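You operate a simulated robot arm through the tools that you are given. There is no shell and no other tool.

You run a simulated robot arm. Do the job below in one go: nothing can be reset, and whatever is moved stays where it is left.

TASK
Oil the desk gauge's table plate with the yellow rag and grey pad.
Fine: slide the table back in, put the rag back and leave the pad where it is. A coat counts when it lies all over at full strength: go over it till it gets no stronger.

It is judged by the outcome, as a careful person would: the job done as asked, and still so three seconds after it is handed in. It fails if anything else is knocked over, pushed out of place, dropped, spilled or broken.

THE ROBOT
A 6-joint arm with a two-finger gripper, fixed in place. Base frame: the origin is at the foot of the arm, x ahead of it, y to its left, z up; the work surface is at about z = 760. Readings come in mm, degrees, newtons and seconds.
With the tool pointing down near the work surface it reaches from about 300 to 680 mm from the base axis. Its first joint turns from -66.0 to 66.0 degrees. Payload 2.45 kg.
The tool frame sits at the grasp point between the pads (the TCP): z along the fingers, y along the line on which they close. The tips reach 30 mm beyond it. Largest opening 106 mm; the body of the gripper starts 79 mm behind the TCP.
Orientation is that of the tool frame in the base frame, as [roll, pitch, yaw] about the fixed x, y, z axes, in that order (R = Rz(yaw) Ry(pitch) Rx(roll)). With the fingers straight down and closing along the base's y, the tool's x points along the base's -x, its y along +y and its z along -z.

THE INTERFACE
- The arm moves only by the tool play_rows. Its arguments are lists of equal length, an entry for each row: "travel": the shift along the base's x, y, z in units of 100 mm (1.0 is 100 mm), a list of three; "turn": the turn, a rotation vector about the base's x, y, z in units of 90 degrees (1.0 is 90 degrees), a list of three; "jaw": the gripper command, from -1 (shut) to 1 (fully open), values between in proportion. In form: {"travel": [[dx, dy, dz], ...], "turn": [[wx, wy, wz], ...], "jaw": [jaw, ...]}. A call has 1 to 20 rows; each row is the pose to reach, as a shift and turn from the pose commanded when the call began. A call with a number of a shift or a turn outside -1 to 1 is refused whole. Each row takes 0.2 s and may step no farther than 50 mm and 8.6 degrees from the row before; otherwise, or with a gripper value out of range, the whole call is refused. A pose out of reach is approached as far as the arm can. The call stops where the force on the tool passes 50 N (or 10 N more than at its start, if that is more) or the arm is blocked; 0.2 s more then pass. Each finger travels about 153 mm/s and halts on what it meets, pressing with about 36 N; the grip force reading is that of the motor and also rises with nothing between the fingers. The clock runs only during rows and for 0.2 s after the last one: add rows that repeat a pose to give the fingers time. It gives the time, the measured TCP pose, the force on the tool (base axes), the opening and the grip force at its end, in the units of the frame above (readings bear some noise), with the torque about the TCP (base axes, N m) and any sound that the robot's microphone picked up.
- Cameras (640 x 400 px; columns grow to the right, rows downward): "scene" is fixed at [63.3, 406.5, 1401.4]; the picture's right is [-0.79, -0.62, 0.00], its down [-0.36, 0.46, -0.81] and it looks along [0.50, -0.64, -0.58] (base axes); focal length 319 px, centre (320, 200). "wrist" rides on the gripper at [76, -2, -106] in the tool frame; the picture's right is [0.02, 1.00, 0.00], its down [-0.78, 0.02, -0.62] and it looks along [-0.62, 0.01, 0.78] (tool axes); focal length 247 px, centre (320, 200). There is no depth. A picture from a camera that has moved, and an enlarged one, comes with that camera's place and axes in the base frame and with its lens. The place of the scene camera against the robot may be out by one fixed shift of up to 12 mm in any direction.
- capture(camera): a new picture of that camera. The clock stands still meanwhile.
- zoom(camera, box): a new picture of the part [left, top, right, bottom] of that camera's present view, enlarged. The clock stands still meanwhile.
- finish_job(): hands the job in; it is judged then, once.

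Places have to be worked out from the pictures, the camera data and where the tool is seen. Open the gripper and draw the arm clear of the work before you hand the job in, unless the task says otherwise.

The tools are called after ">>>" by a JSON object that holds its "method" and its "body". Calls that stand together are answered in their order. play_rows: Moves the arm, as the interface text tells. Its arguments: {"type":"object","properties":{"travel":{"type":"array","items":{"type":"array","items":{"type":"number"}}},"turn":{"type":"array","items":{"type":"array","items":{"type":"number"}}},"jaw":{"type":"array","items":{"type":"number"}}},"required":["travel","turn","jaw"]} The other tools are called the same way: capture (camera) takes a picture; zoom (camera, box) takes an enlarged picture of a part of a camera's view; finish_job () hands the job in.

At the start:

```text
clock: 0.0
eef_pos: [280.8, -318.4, 1104.3]
orientation: [-180.0, 0.1, -179.9]
wrist_force: [0.5, 0.0, 0.3]
wrist_torque: [0.02, -0.01, 0.0]
grip_width: 106.0
grip_force: 0.0
```

scene: 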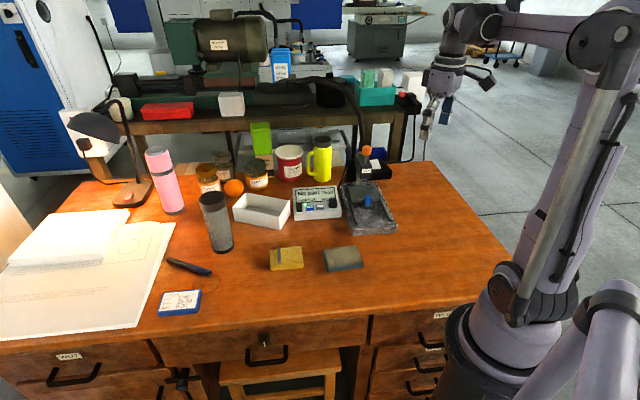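
wrist: 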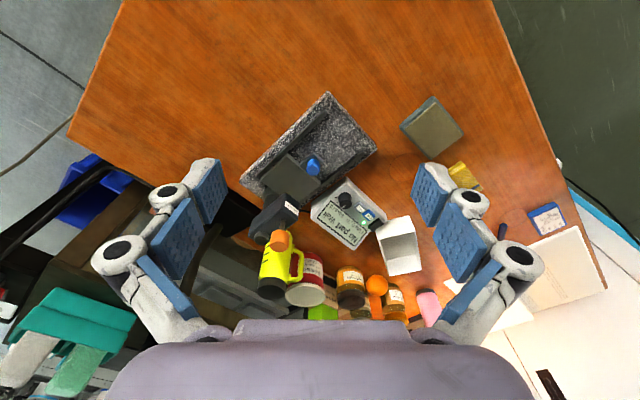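

I start by looking closely at the gauge, the rag and the pad with enlarged pictures.

>>> {"method": "zoom", "body": {"camera": "scene", "box": [300, 130, 420, 205]}}

>>> {"method": "zoom", "body": {"camera": "scene", "box": [220, 180, 420, 305]}}

>>> {"method": "zoom", "body": {"camera": "scene", "box": [330, 165, 410, 245]}}

>>> {"method": "zoom", "body": {"camera": "wrist", "box": [230, 80, 390, 240]}}

```text
5.33 times, centred on (360, 168) of scene
camera zoom: at [63.3, 406.5, 1401.4], right [-0.79, -0.62, 0.0], down [-0.36, 0.46, -0.81], along [0.5, -0.64, -0.58], focal length 1700 px, centre (107, 373)
```

zoom: 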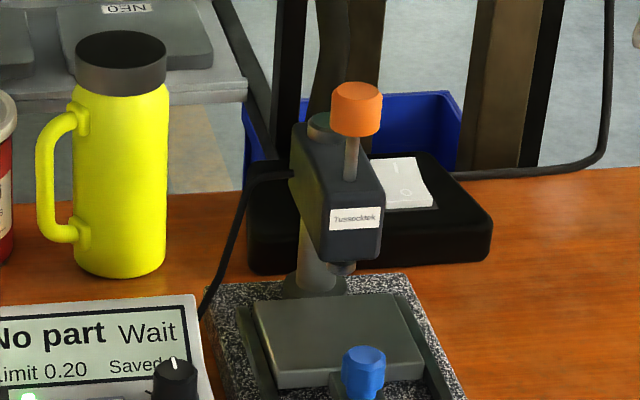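

```text
3.20 times, centred on (320, 242) of scene
camera zoom: at [63.3, 406.5, 1401.4], right [-0.79, -0.62, 0.0], down [-0.36, 0.46, -0.81], along [0.5, -0.64, -0.58], focal length 1020 px, centre (320, 64)
```

zoom: 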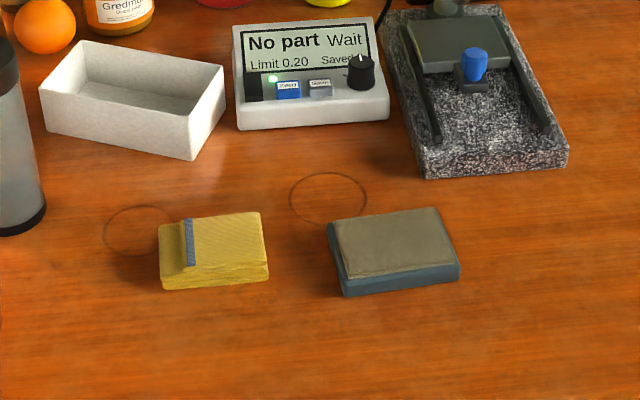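

```text
5.00 times, centred on (370, 205) of scene
camera zoom: at [63.3, 406.5, 1401.4], right [-0.79, -0.62, 0.0], down [-0.36, 0.46, -0.81], along [0.5, -0.64, -0.58], focal length 1594 px, centre (70, 175)
```

zoom: 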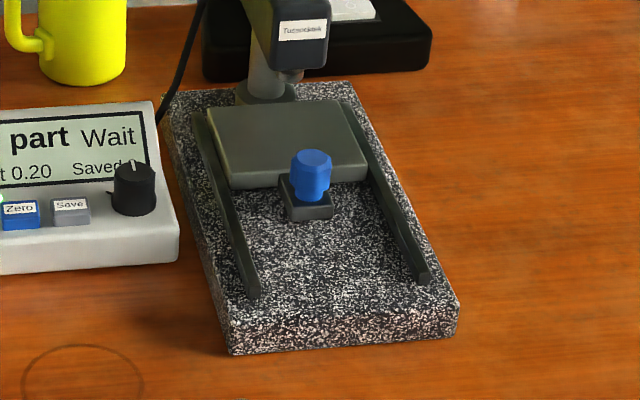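

```text
2.50 times, centred on (310, 160) of wrist
camera zoom: at [203.7, -319.7, 1210.1], right [-0.02, 1.0, 0.0], down [0.78, 0.02, 0.62], along [0.62, 0.01, -0.78], focal length 617 px, centre (345, 300)
```

zoom: 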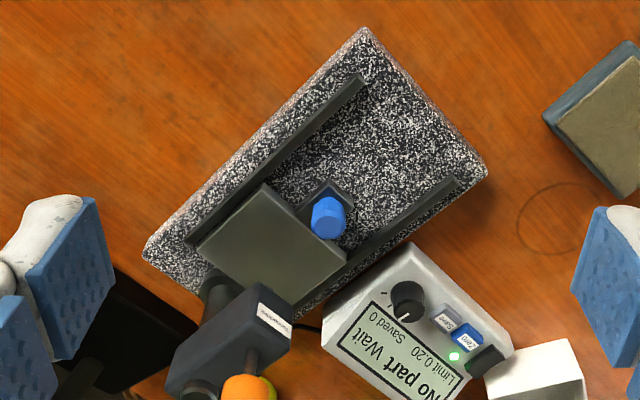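

The gauge sits turned about 45° with its table under the head, and a blue pull knob faces the robot's side. I move the wrist camera closer, turned to look along the slide, to measure the knob, plate and rails.

>>> {"method": "play_rows", "body": {"travel": [[0.08, 0.15, -0.17], [0.16, 0.3, -0.33], [0.25, 0.44, -0.5], [0.33, 0.6, -0.67], [0.41, 0.74, -0.83], [0.49, 0.88, -1.0], [0.49, 0.88, -1.0]], "turn": [[0, 0, -0.083], [0, 0, -0.167], [0, 0, -0.25], [0, 0, -0.333], [0, 0, -0.417], [0, 0, -0.5], [0, 0, -0.5]], "jaw": [1, 1, 1, 1, 1, 1, 1]}}

>>> {"method": "capture", "body": {"camera": "wrist"}}

>>> {"method": "capture", "body": {"camera": "scene"}}

```text
clock: 1.6
eef_pos: [329.4, -231.9, 1002.8]
orientation: [-180.0, 0.2, 135.0]
wrist_force: [0.1, 0.1, -0.2]
wrist_torque: [0.03, -0.01, 0.02]
grip_width: 106.1
grip_force: 0.0
```

```text
taken
camera wrist: at [274.4, -178.4, 1109.3], right [0.69, 0.72, 0.0], down [0.56, -0.54, 0.62], along [0.45, -0.43, -0.78], focal length 247 px, centre (320, 200)
```

wrist: 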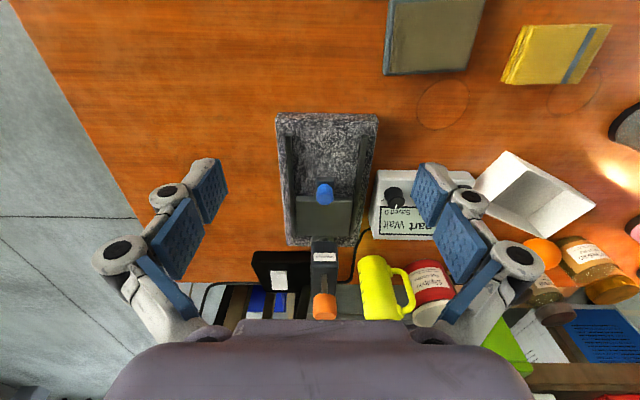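

```text
taken
```

scene: 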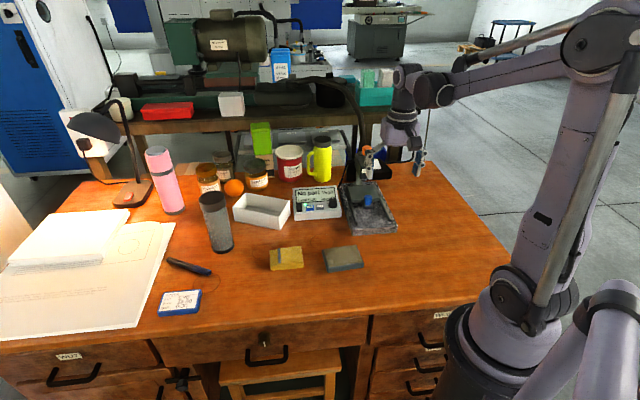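

>>> {"method": "zoom", "body": {"camera": "wrist", "box": [250, 90, 410, 250]}}

>>> {"method": "zoom", "body": {"camera": "wrist", "box": [370, 0, 640, 130]}}

```text
2.50 times, centred on (330, 170) of wrist
camera zoom: at [274.4, -178.4, 1109.3], right [0.69, 0.72, 0.0], down [0.56, -0.54, 0.62], along [0.45, -0.43, -0.78], focal length 617 px, centre (295, 275)
```

zoom: 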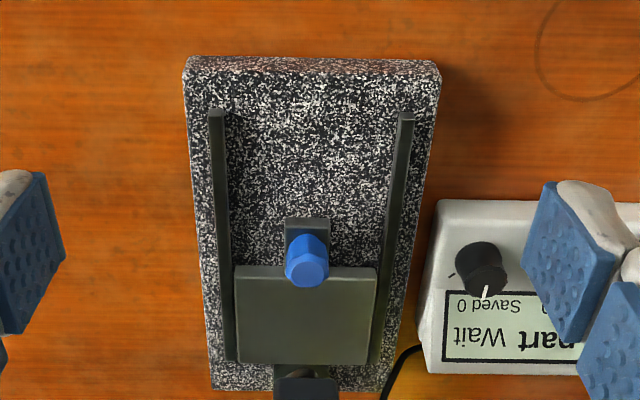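

```text
2.37 times, centred on (505, 65) of wrist
camera zoom: at [274.4, -178.4, 1109.3], right [0.69, 0.72, 0.0], down [0.56, -0.54, 0.62], along [0.45, -0.43, -0.78], focal length 585 px, centre (-118, 520)
```

zoom: 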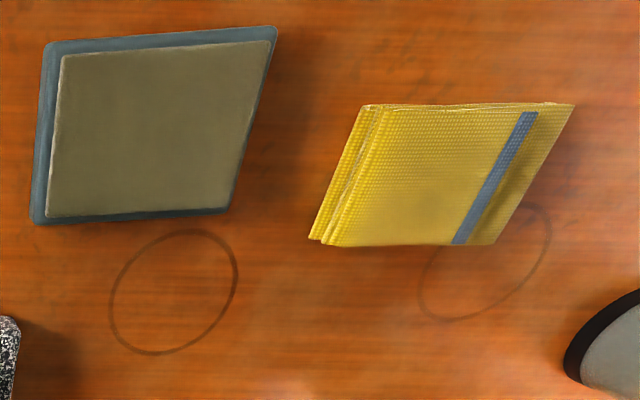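

By triangulating the two wrist views, the knob is near (441, -329) with its top at z≈825. The plate top is at z≈789 and spans about 94 × 89 mm, and the slide runs along (0.707, -0.707). I move down toward the knob and check with the wrist camera.

>>> {"method": "play_rows", "body": {"travel": [[0.18, -0.16, -0.18], [0.36, -0.32, -0.36], [0.54, -0.48, -0.54], [0.72, -0.64, -0.72], [0.9, -0.8, -0.9], [0.9, -0.8, -0.9]], "turn": [[0, 0, 0], [0, 0, 0], [0, 0, 0], [0, 0, 0], [0, 0, 0], [0, 0, 0]], "jaw": [0.5, 0.2, 0.13, 0.13, 0.13, 0.13]}}

>>> {"method": "capture", "body": {"camera": "wrist"}}

>>> {"method": "zoom", "body": {"camera": "scene", "box": [320, 100, 460, 240]}}

```text
clock: 3.0
eef_pos: [419.0, -311.2, 914.0]
orientation: [180.0, 0.0, 134.9]
wrist_force: [-0.3, 0.4, 0.4]
wrist_torque: [0.02, 0.02, 0.0]
grip_width: 59.8
grip_force: 0.0
```

```text
taken
camera wrist: at [363.2, -257.6, 1019.8], right [0.69, 0.72, 0.0], down [0.57, -0.54, 0.62], along [0.45, -0.43, -0.78], focal length 247 px, centre (320, 200)
```

wrist: 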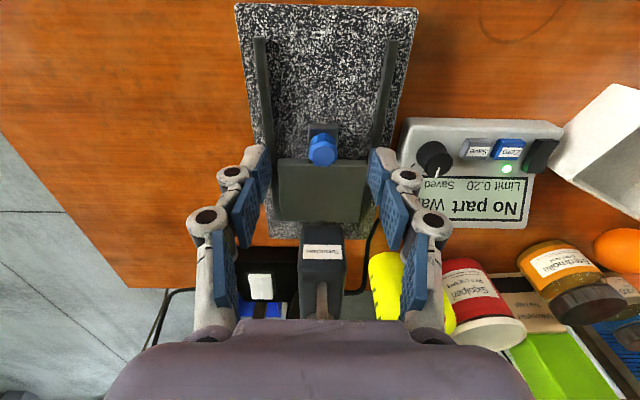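

```text
2.86 times, centred on (390, 170) of scene
camera zoom: at [63.4, 406.5, 1401.4], right [-0.79, -0.62, 0.0], down [-0.36, 0.46, -0.81], along [0.5, -0.64, -0.58], focal length 911 px, centre (120, 286)
```

zoom: 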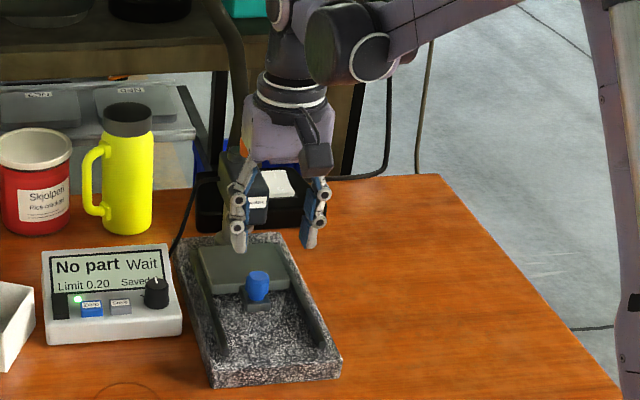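

The wrist view puts the knob at about (438, -327), in line with the fingers. I line up above it, lower to z≈834 so the tips sit near 804, and close on it.

>>> {"method": "play_rows", "body": {"travel": [[0.1, -0.085, -0.1], [0.197, -0.171, -0.2], [0.197, -0.171, -0.45], [0.197, -0.171, -0.65], [0.197, -0.171, -0.8], [0.197, -0.171, -0.8], [0.197, -0.171, -0.8], [0.197, -0.171, -0.8], [0.197, -0.171, -0.8]], "turn": [[0, 0, 0], [0, 0, 0], [0, 0, 0], [0, 0, 0], [0, 0, 0], [0, 0, 0], [0, 0, 0], [0, 0, 0], [0, 0, 0]], "jaw": [0.13, 0.13, 0.13, 0.13, 0.13, 0.13, -0.5, -0.7, -0.7]}}

>>> {"method": "capture", "body": {"camera": "wrist"}}

>>> {"method": "zoom", "body": {"camera": "scene", "box": [320, 120, 440, 240]}}

```text
clock: 5.0
eef_pos: [440.8, -327.3, 835.0]
orientation: [180.0, 0.2, 135.0]
wrist_force: [4.2, 4.9, -6.2]
wrist_torque: [-0.02, -0.25, 0.05]
grip_width: 24.2
grip_force: 44.8
```

```text
taken
camera wrist: at [384.7, -274.5, 942.3], right [0.69, 0.72, 0.0], down [0.57, -0.54, 0.62], along [0.45, -0.43, -0.78], focal length 247 px, centre (320, 200)
```

wrist: 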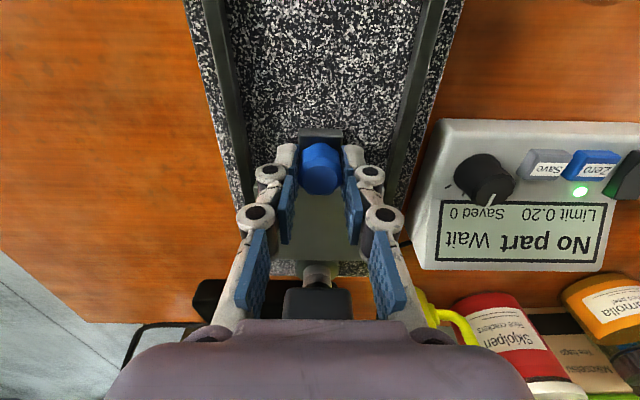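

```text
3.33 times, centred on (380, 180) of scene
camera zoom: at [63.5, 406.5, 1401.4], right [-0.79, -0.62, 0.0], down [-0.36, 0.46, -0.81], along [0.5, -0.64, -0.58], focal length 1063 px, centre (120, 267)
```

zoom: 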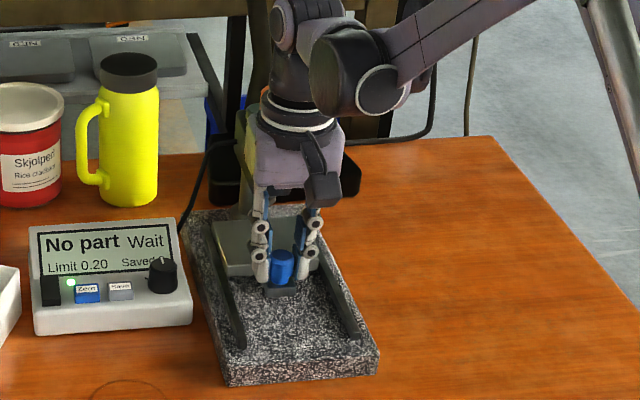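

The knob is held at 24.2 mm wide. I pull the table out along (-0.707, +0.707), starting with a short slow move while watching the force.

>>> {"method": "play_rows", "body": {"travel": [[-0.035, 0.035, 0], [-0.071, 0.071, 0], [-0.106, 0.106, 0], [-0.141, 0.141, 0], [-0.177, 0.177, 0], [-0.212, 0.212, 0]], "turn": [[0, 0, 0], [0, 0, 0], [0, 0, 0], [0, 0, 0], [0, 0, 0], [0, 0, 0]], "jaw": [-0.7, -0.7, -0.7, -0.7, -0.7, -0.7]}}

>>> {"method": "capture", "body": {"camera": "wrist"}}

```text
clock: 6.4
eef_pos: [418.3, -305.2, 834.7]
orientation: [-179.9, 0.3, 135.0]
wrist_force: [8.0, 6.9, 31.0]
wrist_torque: [0.11, -0.19, -0.01]
grip_width: 24.2
grip_force: 44.9
```

```text
taken
camera wrist: at [362.8, -252.3, 941.8], right [0.69, 0.72, 0.0], down [0.56, -0.54, 0.62], along [0.45, -0.43, -0.78], focal length 247 px, centre (320, 200)
```

wrist: 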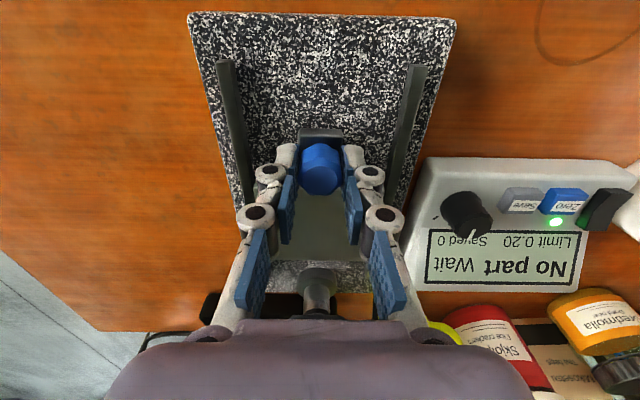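

The table follows the knob and slides freely. There is about 31 N of vertical load, so I ease up slightly and keep pulling.

>>> {"method": "play_rows", "body": {"travel": [[0, 0, 0.005], [-0.035, 0.035, 0.005], [-0.071, 0.071, 0.005], [-0.106, 0.106, 0.005], [-0.141, 0.141, 0.005], [-0.177, 0.177, 0.005]], "turn": [[0, 0, 0], [0, 0, 0], [0, 0, 0], [0, 0, 0], [0, 0, 0], [0, 0, 0]], "jaw": [-0.7, -0.7, -0.7, -0.7, -0.7, -0.7]}}

```text
clock: 7.8
eef_pos: [400.3, -287.1, 834.8]
orientation: [179.9, 0.1, 135.1]
wrist_force: [11.5, 10.1, 14.5]
wrist_torque: [0.03, -0.3, -0.04]
grip_width: 23.8
grip_force: 44.7
```

The table is out about 57 mm with a small sideways load. I correct by half a millimetre and continue outward.

>>> {"method": "play_rows", "body": {"travel": [[0.003, 0.003, 0.003], [-0.032, 0.038, 0.003], [-0.067, 0.074, 0.003], [-0.102, 0.11, 0.003], [-0.137, 0.145, 0.003], [-0.172, 0.181, 0.003]], "turn": [[0, 0, 0], [0, 0, 0], [0, 0, 0], [0, 0, 0], [0, 0, 0], [0, 0, 0]], "jaw": [-0.7, -0.7, -0.7, -0.7, -0.7, -0.7]}}

>>> {"method": "capture", "body": {"camera": "wrist"}}

>>> {"method": "zoom", "body": {"camera": "scene", "box": [320, 120, 440, 240]}}

```text
clock: 9.2
eef_pos: [383.6, -270.8, 834.3]
orientation: [179.9, 0.1, 135.1]
wrist_force: [8.6, 7.1, 30.7]
wrist_torque: [0.21, -0.12, -0.01]
grip_width: 23.9
grip_force: 45.3
```

```text
taken
camera wrist: at [327.7, -217.2, 940.9], right [0.69, 0.72, 0.0], down [0.56, -0.54, 0.62], along [0.45, -0.43, -0.78], focal length 247 px, centre (320, 200)
```

wrist: 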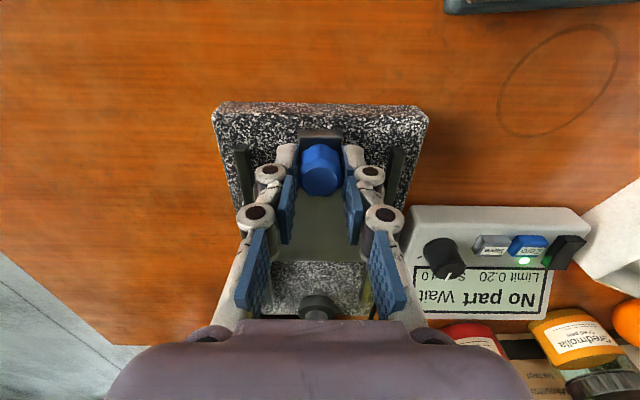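

```text
3.33 times, centred on (380, 180) of scene
camera zoom: at [63.2, 406.9, 1401.3], right [-0.79, -0.62, 0.0], down [-0.36, 0.46, -0.81], along [0.5, -0.64, -0.58], focal length 1063 px, centre (120, 267)
```

zoom: 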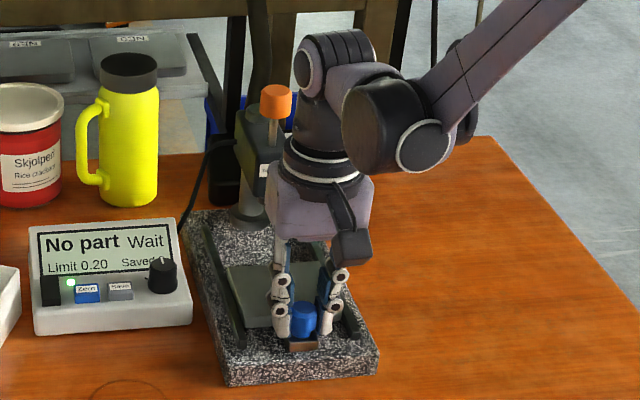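

The table is about 80 mm out and still slides. I continue a little further in small steps to give the plate more room from the head, watching for an end stop.

>>> {"method": "play_rows", "body": {"travel": [[0, 0, 0.006], [-0.018, 0.018, 0.007], [-0.035, 0.035, 0.008], [-0.053, 0.053, 0.009], [-0.071, 0.071, 0.01]], "turn": [[0, 0, 0], [0, 0, 0], [0, 0, 0], [0, 0, 0], [0, 0, 0]], "jaw": [-0.7, -0.7, -0.7, -0.7, -0.7]}}

>>> {"method": "zoom", "body": {"camera": "scene", "box": [320, 120, 440, 240]}}

```text
clock: 10.4
eef_pos: [375.6, -262.3, 834.4]
orientation: [180.0, 0.1, 135.1]
wrist_force: [4.8, 6.8, -33.5]
wrist_torque: [-0.13, -0.3, 0.0]
grip_width: 24.0
grip_force: 45.0
```

```text
3.33 times, centred on (380, 180) of scene
camera zoom: at [63.9, 406.4, 1401.4], right [-0.79, -0.62, 0.0], down [-0.36, 0.46, -0.81], along [0.5, -0.64, -0.58], focal length 1063 px, centre (120, 267)
```

zoom: 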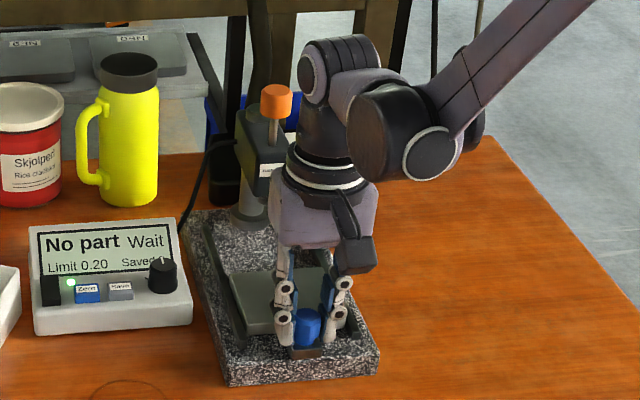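

The table is about 92 mm out with no stop felt, which clears the head. I relieve the vertical load, open, rise straight up and take a look.

>>> {"method": "play_rows", "body": {"travel": [[0, 0, -0.007], [0, 0, -0.007], [0, 0, -0.007], [0, 0, -0.007], [0, 0, 0.15], [0, 0, 0.4], [0, 0, 0.7], [-0.1, 0.1, 1.0], [-0.1, 0.1, 1.0]], "turn": [[0, 0, 0], [0, 0, 0], [0, 0, 0], [0, 0, 0], [0, 0, 0], [0, 0, 0], [0, 0, 0], [0, 0, 0], [0, 0, 0]], "jaw": [-0.7, -0.3, 0.1, 0.1, 0.1, 0.1, 0.1, 0.1, 0.1]}}

>>> {"method": "capture", "body": {"camera": "wrist"}}

>>> {"method": "zoom", "body": {"camera": "scene", "box": [320, 120, 440, 240]}}

```text
clock: 12.4
eef_pos: [364.6, -252.6, 936.4]
orientation: [180.0, 0.1, 135.0]
wrist_force: [1.1, -0.3, -0.5]
wrist_torque: [0.03, 0.03, 0.01]
grip_width: 57.9
grip_force: 0.0
```

```text
taken
camera wrist: at [309.8, -199.7, 1043.4], right [0.69, 0.72, 0.0], down [0.56, -0.54, 0.62], along [0.45, -0.43, -0.78], focal length 247 px, centre (320, 200)
```

wrist: 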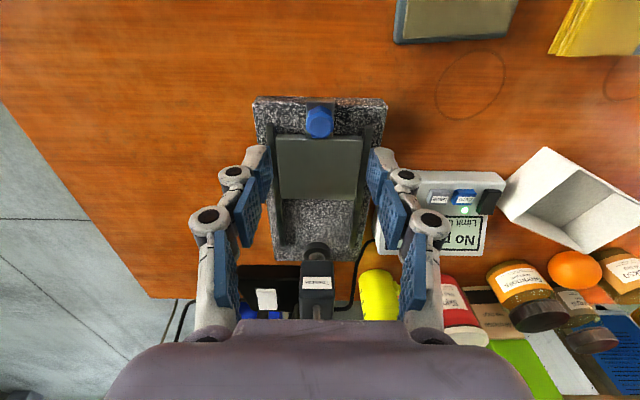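

```text
3.33 times, centred on (380, 180) of scene
camera zoom: at [63.3, 406.5, 1401.4], right [-0.79, -0.62, 0.0], down [-0.36, 0.46, -0.81], along [0.5, -0.64, -0.58], focal length 1063 px, centre (120, 267)
```

zoom: 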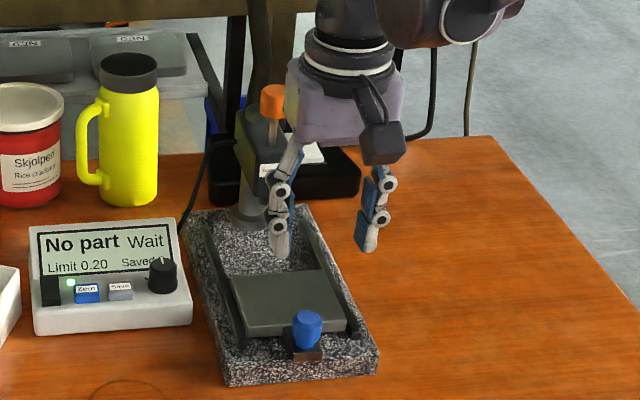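

The table is out: the plate spans s≈473–563 along the slide axis and c≈33–126 across it, with its top at z≈789. Now I go and look at the rag and pad from above.

>>> {"method": "play_rows", "body": {"travel": [[0.03, 0.16, 0.1], [0.06, 0.33, 0.2], [0.1, 0.5, 0.3], [0.13, 0.66, 0.4], [0.16, 0.83, 0.5], [0.2, 1.0, 0.64]], "turn": [[0, 0, 0.083], [0, 0, 0.167], [0, 0, 0.25], [0, 0, 0.333], [0, 0, 0.417], [0, 0, 0.5]], "jaw": [0.5, 1, 1, 1, 1, 1]}}

>>> {"method": "play_rows", "body": {"travel": [[0.05, 0.3, 0], [0.1, 0.6, 0], [0.15, 0.93, 0], [0.15, 0.93, 0]], "turn": [[0, 0, 0], [0, 0, 0], [0, 0, 0], [0, 0, 0]], "jaw": [1, 1, 1, 1]}}

>>> {"method": "capture", "body": {"camera": "wrist"}}

>>> {"method": "zoom", "body": {"camera": "wrist", "box": [220, 30, 400, 210]}}

```text
clock: 13.8
eef_pos: [388.0, -152.2, 998.4]
orientation: [-179.9, 0.1, -179.8]
wrist_force: [0.3, 0.6, 0.3]
wrist_torque: [0.0, 0.01, -0.03]
grip_width: 105.9
grip_force: 0.0
```

```text
clock: 14.8
eef_pos: [398.2, -59.2, 999.7]
orientation: [-179.9, 0.2, -179.9]
wrist_force: [0.6, 0.0, -0.2]
wrist_torque: [-0.02, 0.02, 0.01]
grip_width: 106.0
grip_force: 0.0
```

```text
taken
camera wrist: at [322.3, -60.9, 1106.5], right [-0.02, 1.0, 0.0], down [0.78, 0.02, 0.62], along [0.62, 0.01, -0.78], focal length 247 px, centre (320, 200)
```

wrist: 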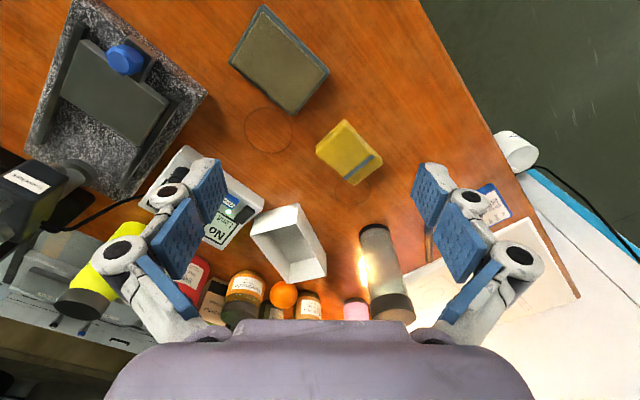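

```text
2.22 times, centred on (310, 120) of wrist
camera zoom: at [322.3, -60.9, 1106.5], right [-0.02, 1.0, 0.0], down [0.78, 0.02, 0.62], along [0.62, 0.01, -0.78], focal length 549 px, centre (342, 378)
```

zoom: 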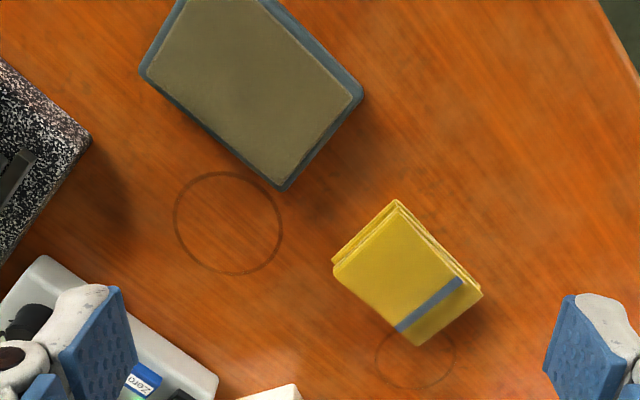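

The rag measures about 84 × 59 × 25 mm, centred near (496, -15), with its long side along the same 45° line as the gauge. The pad is about 93 × 70 mm, centred near (380, -108), with its top at z≈785. I move above the rag with the fingers set to close along its long side.

>>> {"method": "play_rows", "body": {"travel": [[0.14, 0.06, -0.14], [0.28, 0.13, -0.28], [0.42, 0.19, -0.42], [0.56, 0.25, -0.57], [0.7, 0.32, -0.71], [0.84, 0.38, -0.85], [0.978, 0.442, -0.99], [0.978, 0.442, -0.99]], "turn": [[0, 0, -0.072], [0, 0, -0.143], [0, 0, -0.214], [0, 0, -0.286], [0, 0, -0.357], [0, 0, -0.429], [0, 0, -0.5], [0, 0, -0.5]], "jaw": [1, 1, 1, 1, 1, 1, 1, 1]}}

>>> {"method": "capture", "body": {"camera": "wrist"}}

>>> {"method": "zoom", "body": {"camera": "wrist", "box": [220, 60, 420, 220]}}

>>> {"method": "zoom", "body": {"camera": "scene", "box": [220, 180, 400, 300]}}

```text
clock: 16.6
eef_pos: [499.6, -16.4, 901.9]
orientation: [179.9, 0.0, 134.9]
wrist_force: [-0.3, -0.1, -0.3]
wrist_torque: [0.03, 0.0, -0.02]
grip_width: 105.9
grip_force: 0.1
```

```text
taken
camera wrist: at [444.0, 35.9, 1008.7], right [0.69, 0.72, 0.0], down [0.56, -0.54, 0.62], along [0.45, -0.43, -0.78], focal length 247 px, centre (320, 200)
```

wrist: 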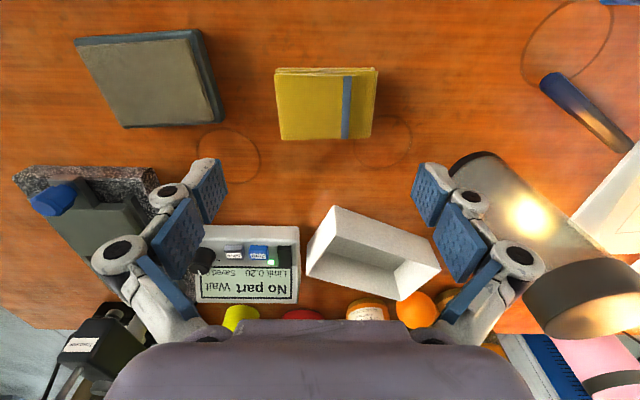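

```text
2.50 times, centred on (320, 140) of wrist
camera zoom: at [444.0, 35.9, 1008.7], right [0.69, 0.72, 0.0], down [0.56, -0.54, 0.62], along [0.45, -0.43, -0.78], focal length 617 px, centre (320, 350)
```

zoom: 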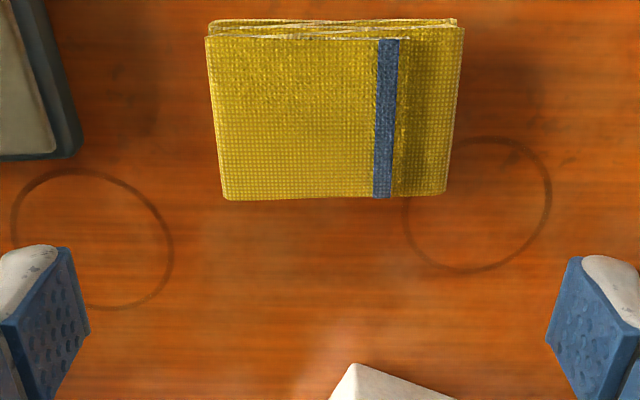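

```text
3.33 times, centred on (310, 240) of scene
camera zoom: at [63.3, 406.5, 1401.4], right [-0.79, -0.62, 0.0], down [-0.36, 0.46, -0.81], along [0.5, -0.64, -0.58], focal length 1063 px, centre (353, 67)
```

zoom: 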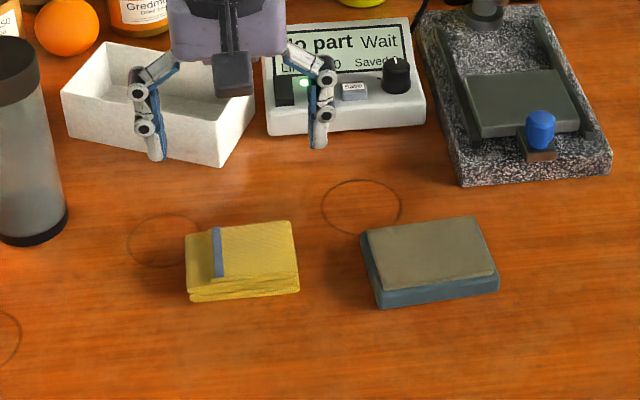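

The enlarged view puts the rag's centre near (500, -12), turned about 2.5° from my tool. I correct the heading and come down to just above it to check alignment.

>>> {"method": "play_rows", "body": {"travel": [[0.003, 0.022, -0.2], [0.003, 0.044, -0.4], [0.003, 0.044, -0.6], [0.003, 0.044, -0.7], [0.003, 0.044, -0.7]], "turn": [[0, 0, 0.014], [0, 0, 0.028], [0, 0, 0.028], [0, 0, 0.028], [0, 0, 0.028]], "jaw": [1, 1, 1, 1, 1]}}

>>> {"method": "capture", "body": {"camera": "wrist"}}

>>> {"method": "zoom", "body": {"camera": "scene", "box": [220, 180, 400, 300]}}

```text
clock: 17.8
eef_pos: [499.4, -10.2, 830.3]
orientation: [-180.0, 0.1, 137.7]
wrist_force: [0.1, -0.5, 0.2]
wrist_torque: [-0.01, -0.01, 0.0]
grip_width: 106.1
grip_force: 0.0
```

```text
taken
camera wrist: at [441.0, 40.9, 936.8], right [0.66, 0.75, 0.0], down [0.59, -0.52, 0.62], along [0.47, -0.41, -0.78], focal length 247 px, centre (320, 200)
```

wrist: 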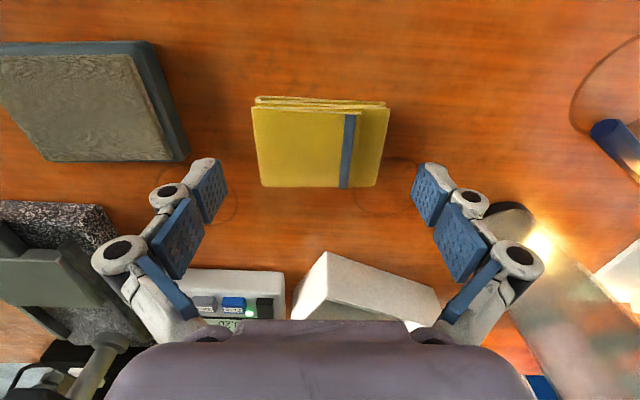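

```text
3.33 times, centred on (310, 240) of scene
camera zoom: at [63.3, 406.5, 1401.4], right [-0.79, -0.62, 0.0], down [-0.36, 0.46, -0.81], along [0.5, -0.64, -0.58], focal length 1063 px, centre (353, 67)
```

zoom: 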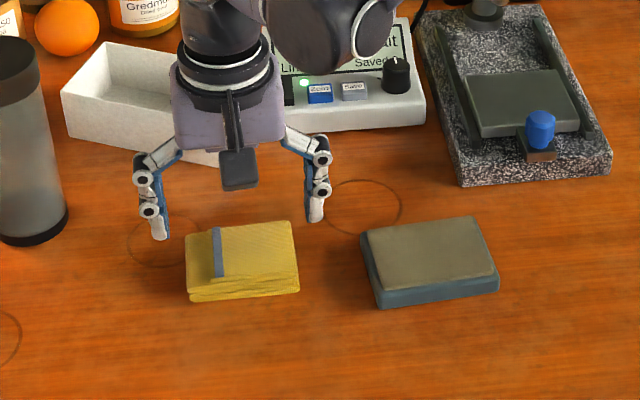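

The rag is nearly centred and square between the open fingers. I shift about 2 mm, lower until the tips are near z≈769, and close on its ends.

>>> {"method": "play_rows", "body": {"travel": [[0.008, -0.02, -0.1], [0.008, -0.02, -0.2], [0.008, -0.02, -0.31], [0.008, -0.02, -0.31], [0.008, -0.02, -0.31], [0.008, -0.02, -0.31], [0.008, -0.02, -0.31]], "turn": [[0, 0, 0], [0, 0, 0], [0, 0, 0], [0, 0, 0], [0, 0, 0], [0, 0, 0], [0, 0, 0]], "jaw": [1, 1, 1, 0.7, 0.4, 0.4, 0.4]}}

>>> {"method": "capture", "body": {"camera": "wrist"}}

>>> {"method": "zoom", "body": {"camera": "scene", "box": [220, 180, 400, 300]}}

```text
clock: 19.4
eef_pos: [499.5, -12.0, 799.9]
orientation: [-180.0, 0.1, 137.5]
wrist_force: [1.8, -0.6, 9.2]
wrist_torque: [0.09, -0.08, -0.05]
grip_width: 89.0
grip_force: 36.1
```

```text
taken
camera wrist: at [441.6, 38.1, 905.5], right [0.66, 0.75, 0.0], down [0.59, -0.52, 0.62], along [0.47, -0.41, -0.78], focal length 247 px, centre (320, 200)
```

wrist: 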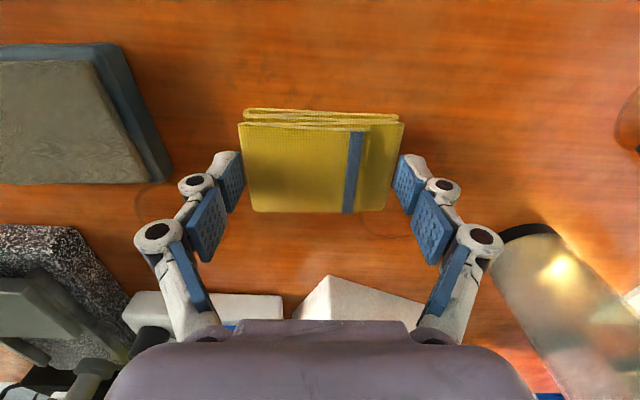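

```text
3.33 times, centred on (310, 240) of scene
camera zoom: at [63.2, 406.5, 1401.4], right [-0.79, -0.62, 0.0], down [-0.36, 0.46, -0.81], along [0.5, -0.64, -0.58], focal length 1063 px, centre (353, 67)
```

zoom: 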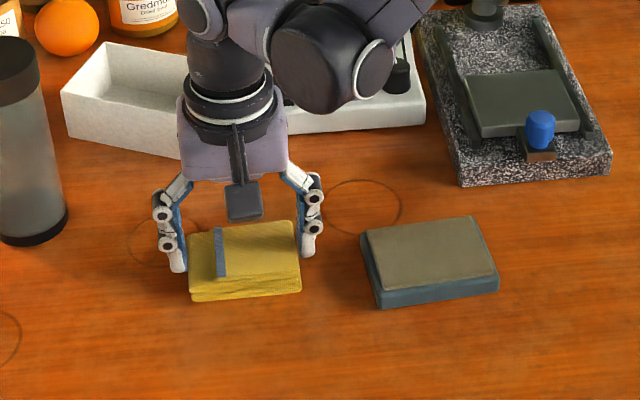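

The fingers stopped on the rag at 89 mm with full grip force. I lift it straight up and check that it is held.

>>> {"method": "play_rows", "body": {"travel": [[0, 0, 0.1], [0, 0, 0.3], [0, 0, 0.5], [0, 0, 0.7], [0, 0, 0.7]], "turn": [[0, 0, 0], [0, 0, 0], [0, 0, 0], [0, 0, 0], [0, 0, 0]], "jaw": [0.4, 0.4, 0.4, 0.4, 0.4]}}

>>> {"method": "capture", "body": {"camera": "wrist"}}

>>> {"method": "zoom", "body": {"camera": "scene", "box": [220, 160, 420, 300]}}

```text
clock: 20.6
eef_pos: [499.9, -12.8, 869.9]
orientation: [180.0, 0.1, 137.5]
wrist_force: [-0.4, 0.2, -1.0]
wrist_torque: [0.01, 0.0, 0.01]
grip_width: 88.4
grip_force: 35.9
```

```text
taken
camera wrist: at [441.3, 37.4, 975.6], right [0.66, 0.75, 0.0], down [0.59, -0.52, 0.62], along [0.47, -0.41, -0.78], focal length 247 px, centre (320, 200)
```

wrist: 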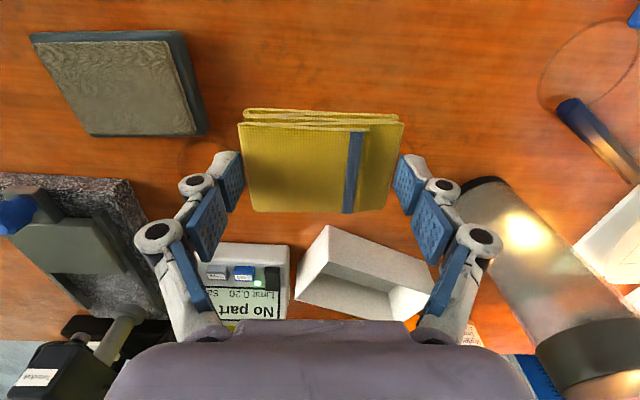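

```text
2.86 times, centred on (320, 230) of scene
camera zoom: at [63.4, 406.5, 1401.4], right [-0.79, -0.62, 0.0], down [-0.36, 0.46, -0.81], along [0.5, -0.64, -0.58], focal length 911 px, centre (320, 114)
```

zoom: 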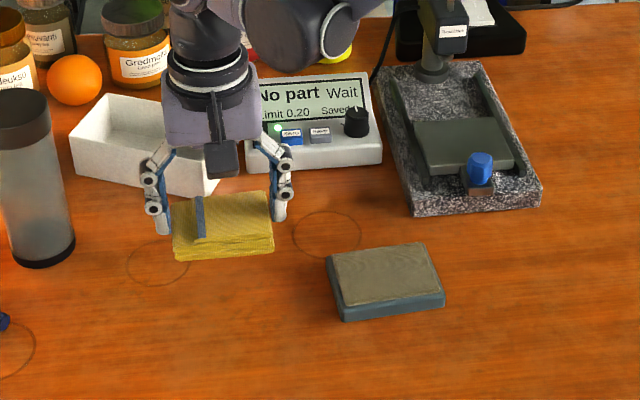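

The rag is firmly held. Now I carry it over the pad, whose centre is about (385, -105) and which is turned about 3° more, staying well above it.

>>> {"method": "play_rows", "body": {"travel": [[-0.15, -0.12, 0], [-0.3, -0.24, 0], [-0.45, -0.36, 0], [-0.6, -0.48, 0]], "turn": [[0, 0, 0.008], [0, 0, 0.016], [0, 0, 0.025], [0, 0, 0.033]], "jaw": [0.4, 0.4, 0.4, 0.4]}}

>>> {"method": "capture", "body": {"camera": "wrist"}}

```text
clock: 21.6
eef_pos: [438.1, -63.0, 869.0]
orientation: [180.0, 0.1, 140.4]
wrist_force: [-0.2, 0.9, -0.1]
wrist_torque: [0.02, -0.02, 0.01]
grip_width: 88.9
grip_force: 36.2
```

```text
taken
camera wrist: at [378.7, -14.0, 975.6], right [0.62, 0.79, 0.0], down [0.61, -0.48, 0.62], along [0.49, -0.39, -0.78], focal length 247 px, centre (320, 200)
```

wrist: 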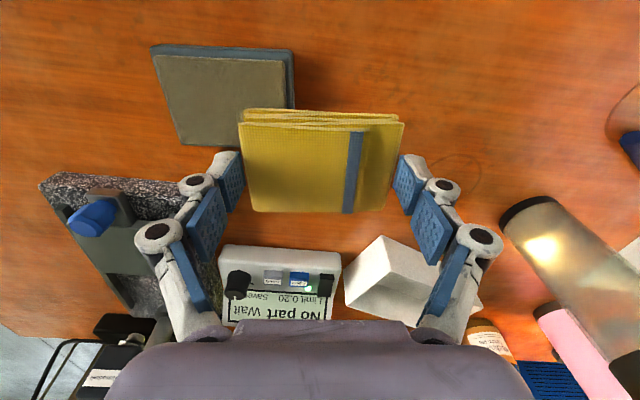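

From this view the pad's grey face is centred at about (382, -109) and now lines up with the tool. I move over it and lower to about 6 mm above contact.

>>> {"method": "play_rows", "body": {"travel": [[-0.19, -0.15, 0], [-0.38, -0.3, 0], [-0.564, -0.455, 0], [-0.564, -0.455, -0.15], [-0.564, -0.455, -0.3], [-0.564, -0.455, -0.37], [-0.564, -0.455, -0.37]], "turn": [[0, 0, 0], [0, 0, 0], [0, 0, 0], [0, 0, 0], [0, 0, 0], [0, 0, 0], [0, 0, 0]], "jaw": [0.4, 0.4, 0.4, 0.4, 0.4, 0.4, 0.4]}}

>>> {"method": "capture", "body": {"camera": "wrist"}}

>>> {"method": "zoom", "body": {"camera": "scene", "box": [260, 180, 420, 300]}}

```text
clock: 23.2
eef_pos: [383.7, -107.3, 831.5]
orientation: [180.0, 0.1, 140.5]
wrist_force: [0.2, -1.1, -0.6]
wrist_torque: [0.03, -0.01, 0.03]
grip_width: 88.8
grip_force: 35.9
```

```text
taken
camera wrist: at [324.0, -59.7, 938.5], right [0.62, 0.79, 0.0], down [0.61, -0.48, 0.62], along [0.49, -0.39, -0.78], focal length 247 px, centre (320, 200)
```

wrist: 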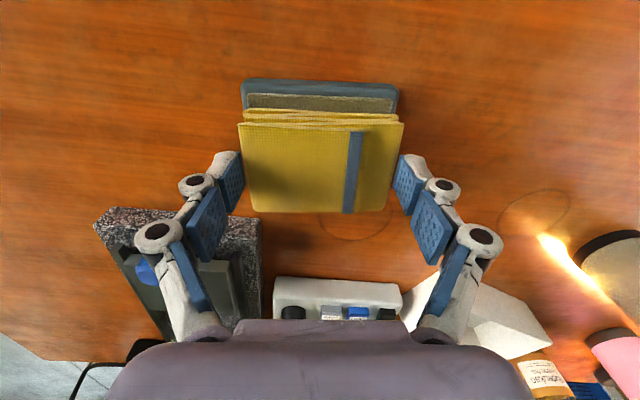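

```text
3.33 times, centred on (340, 240) of scene
camera zoom: at [63.3, 406.5, 1401.4], right [-0.79, -0.62, 0.0], down [-0.36, 0.46, -0.81], along [0.5, -0.64, -0.58], focal length 1063 px, centre (253, 67)
```

zoom: 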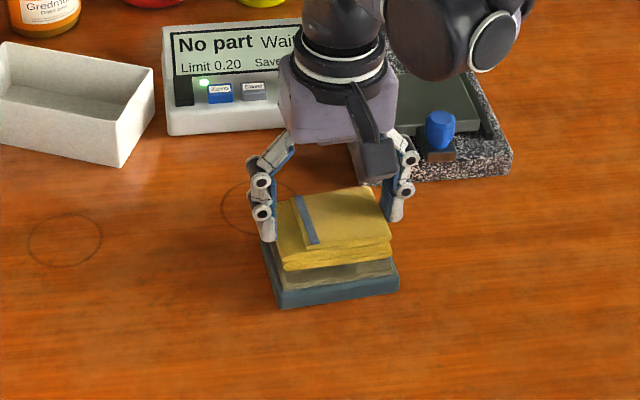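

The rag sits squarely over the pad. I lower in 1 mm steps and watch for contact force.

>>> {"method": "play_rows", "body": {"travel": [[0, 0, -0.01], [0, 0, -0.02], [0, 0, -0.03], [0, 0, -0.04], [0, 0, -0.05], [0, 0, -0.055]], "turn": [[0, 0, 0], [0, 0, 0], [0, 0, 0], [0, 0, 0], [0, 0, 0], [0, 0, 0]], "jaw": [0.4, 0.4, 0.4, 0.4, 0.4, 0.4]}}

```text
clock: 24.6
eef_pos: [383.2, -108.2, 826.8]
orientation: [-180.0, 0.1, 140.6]
wrist_force: [-0.9, -0.6, -0.4]
wrist_torque: [-0.02, 0.03, -0.02]
grip_width: 88.7
grip_force: 36.1
```

No contact yet at z≈826.8. I continue down in half-millimetre steps.

>>> {"method": "play_rows", "body": {"travel": [[0, 0, -0.005], [0, 0, -0.01], [0, 0, -0.015], [0, 0, -0.02], [0, 0, -0.02]], "turn": [[0, 0, 0], [0, 0, 0], [0, 0, 0], [0, 0, 0], [0, 0, 0]], "jaw": [0.4, 0.4, 0.4, 0.4, 0.4]}}

>>> {"method": "zoom", "body": {"camera": "scene", "box": [300, 210, 380, 270]}}

```text
clock: 25.8
eef_pos: [383.2, -106.5, 825.6]
orientation: [-179.9, 0.2, 140.5]
wrist_force: [0.1, 0.6, -0.6]
wrist_torque: [0.0, 0.0, 0.01]
grip_width: 89.0
grip_force: 35.9
```

```text
6.67 times, centred on (340, 240) of scene
camera zoom: at [63.4, 406.5, 1401.4], right [-0.79, -0.62, 0.0], down [-0.36, 0.46, -0.81], along [0.5, -0.64, -0.58], focal length 2125 px, centre (187, -67)
```

zoom: 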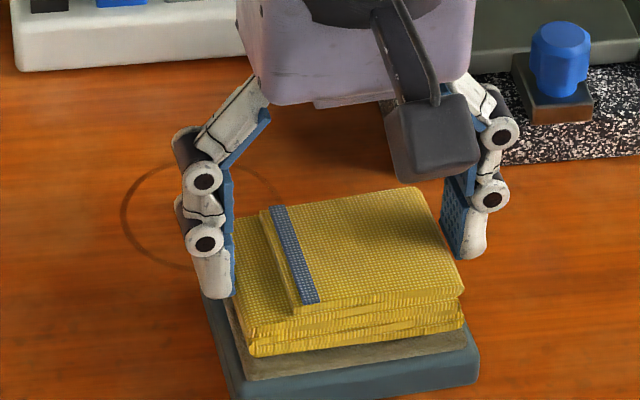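

Still no contact force at z≈825.6, so I keep lowering gently.

>>> {"method": "play_rows", "body": {"travel": [[0, 0, -0.005], [0, 0, -0.01], [0, 0, -0.015], [0, 0, -0.02], [0, 0, -0.02]], "turn": [[0, 0, 0], [0, 0, 0], [0, 0, 0], [0, 0, 0], [0, 0, 0]], "jaw": [0.4, 0.4, 0.4, 0.4, 0.4]}}

```text
clock: 27.0
eef_pos: [382.7, -106.7, 822.6]
orientation: [179.9, 0.2, 140.6]
wrist_force: [-0.2, 0.4, -1.0]
wrist_torque: [-0.05, -0.02, 0.02]
grip_width: 88.6
grip_force: 36.1
```

Still free at z≈822.6. I go on in the same small steps.

>>> {"method": "play_rows", "body": {"travel": [[0, 0, -0.005], [0, 0, -0.01], [0, 0, -0.015], [0, 0, -0.02], [0, 0, -0.02]], "turn": [[0, 0, 0], [0, 0, 0], [0, 0, 0], [0, 0, 0], [0, 0, 0]], "jaw": [0.4, 0.4, 0.4, 0.4, 0.4]}}

>>> {"method": "zoom", "body": {"camera": "scene", "box": [300, 210, 380, 270]}}

```text
clock: 28.2
eef_pos: [384.4, -106.4, 821.0]
orientation: [180.0, 0.0, 140.5]
wrist_force: [-2.6, -1.1, 31.5]
wrist_torque: [-0.05, 0.11, 0.04]
grip_width: 89.0
grip_force: 35.8
```

```text
6.67 times, centred on (340, 240) of scene
camera zoom: at [62.9, 406.6, 1401.4], right [-0.79, -0.62, 0.0], down [-0.36, 0.46, -0.81], along [0.5, -0.64, -0.58], focal length 2125 px, centre (187, -67)
```

zoom: 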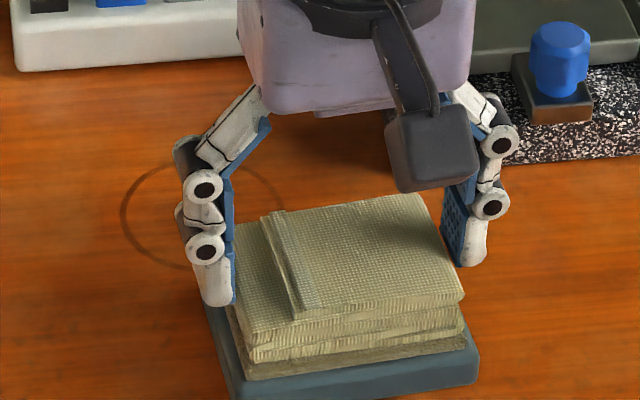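

Contact at about 31 N, and the rag has taken on oil from the pad, its colour turning greyish. I hold briefly, then lift straight up and check that the pad stays put.

>>> {"method": "play_rows", "body": {"travel": [[0, 0, 0], [0, 0, 0], [0, 0, 0], [0, 0, 0.02], [0, 0, 0.1], [0, 0, 0.25], [0, 0, 0.5], [0, 0, 0.5]], "turn": [[0, 0, 0], [0, 0, 0], [0, 0, 0], [0, 0, 0], [0, 0, 0], [0, 0, 0], [0, 0, 0], [0, 0, 0]], "jaw": [0.4, 0.4, 0.4, 0.4, 0.4, 0.4, 0.4, 0.4]}}

>>> {"method": "capture", "body": {"camera": "wrist"}}

>>> {"method": "zoom", "body": {"camera": "scene", "box": [260, 170, 420, 290]}}

```text
clock: 30.0
eef_pos: [384.1, -108.6, 869.9]
orientation: [-180.0, 0.1, 140.4]
wrist_force: [-0.7, -0.7, -0.3]
wrist_torque: [-0.03, 0.06, 0.0]
grip_width: 88.5
grip_force: 36.0
```

```text
taken
camera wrist: at [323.5, -60.6, 976.7], right [0.62, 0.79, 0.0], down [0.61, -0.48, 0.62], along [0.49, -0.39, -0.78], focal length 247 px, centre (320, 200)
```

wrist: 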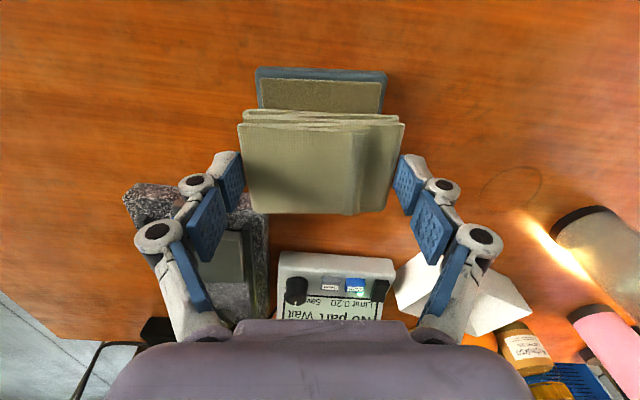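

```text
3.33 times, centred on (340, 230) of scene
camera zoom: at [63.4, 406.5, 1401.4], right [-0.79, -0.62, 0.0], down [-0.36, 0.46, -0.81], along [0.5, -0.64, -0.58], focal length 1063 px, centre (253, 100)
```

zoom: 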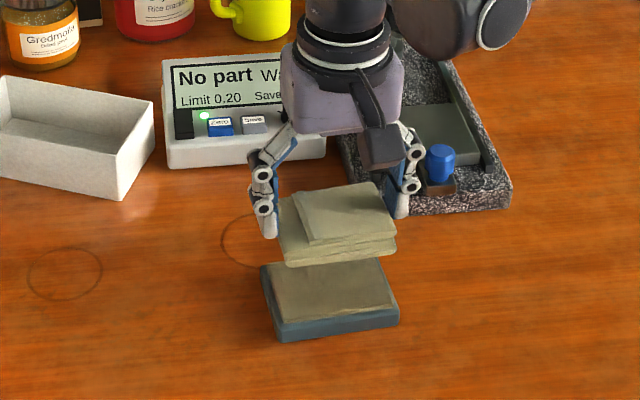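

The rag is loaded and the pad has not moved. Before wiping, I look closely at the plate and rails to judge their heights.

>>> {"method": "zoom", "body": {"camera": "scene", "box": [340, 165, 405, 240]}}

>>> {"method": "zoom", "body": {"camera": "scene", "box": [335, 130, 405, 200]}}

```text
5.33 times, centred on (372, 202) of scene
camera zoom: at [63.4, 406.5, 1401.4], right [-0.79, -0.62, 0.0], down [-0.36, 0.46, -0.81], along [0.5, -0.64, -0.58], focal length 1700 px, centre (40, 187)
```

zoom: 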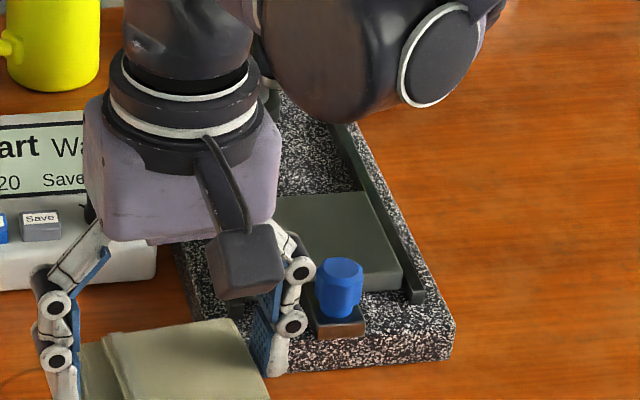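

```text
5.71 times, centred on (370, 165) of scene
camera zoom: at [63.4, 406.5, 1401.4], right [-0.79, -0.62, 0.0], down [-0.36, 0.46, -0.81], along [0.5, -0.64, -0.58], focal length 1822 px, centre (34, 400)
```

zoom: 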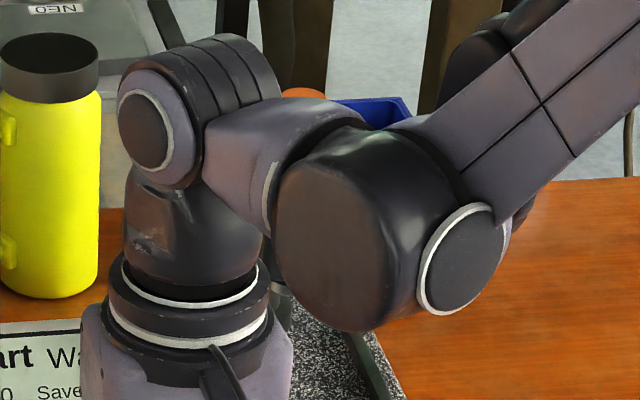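

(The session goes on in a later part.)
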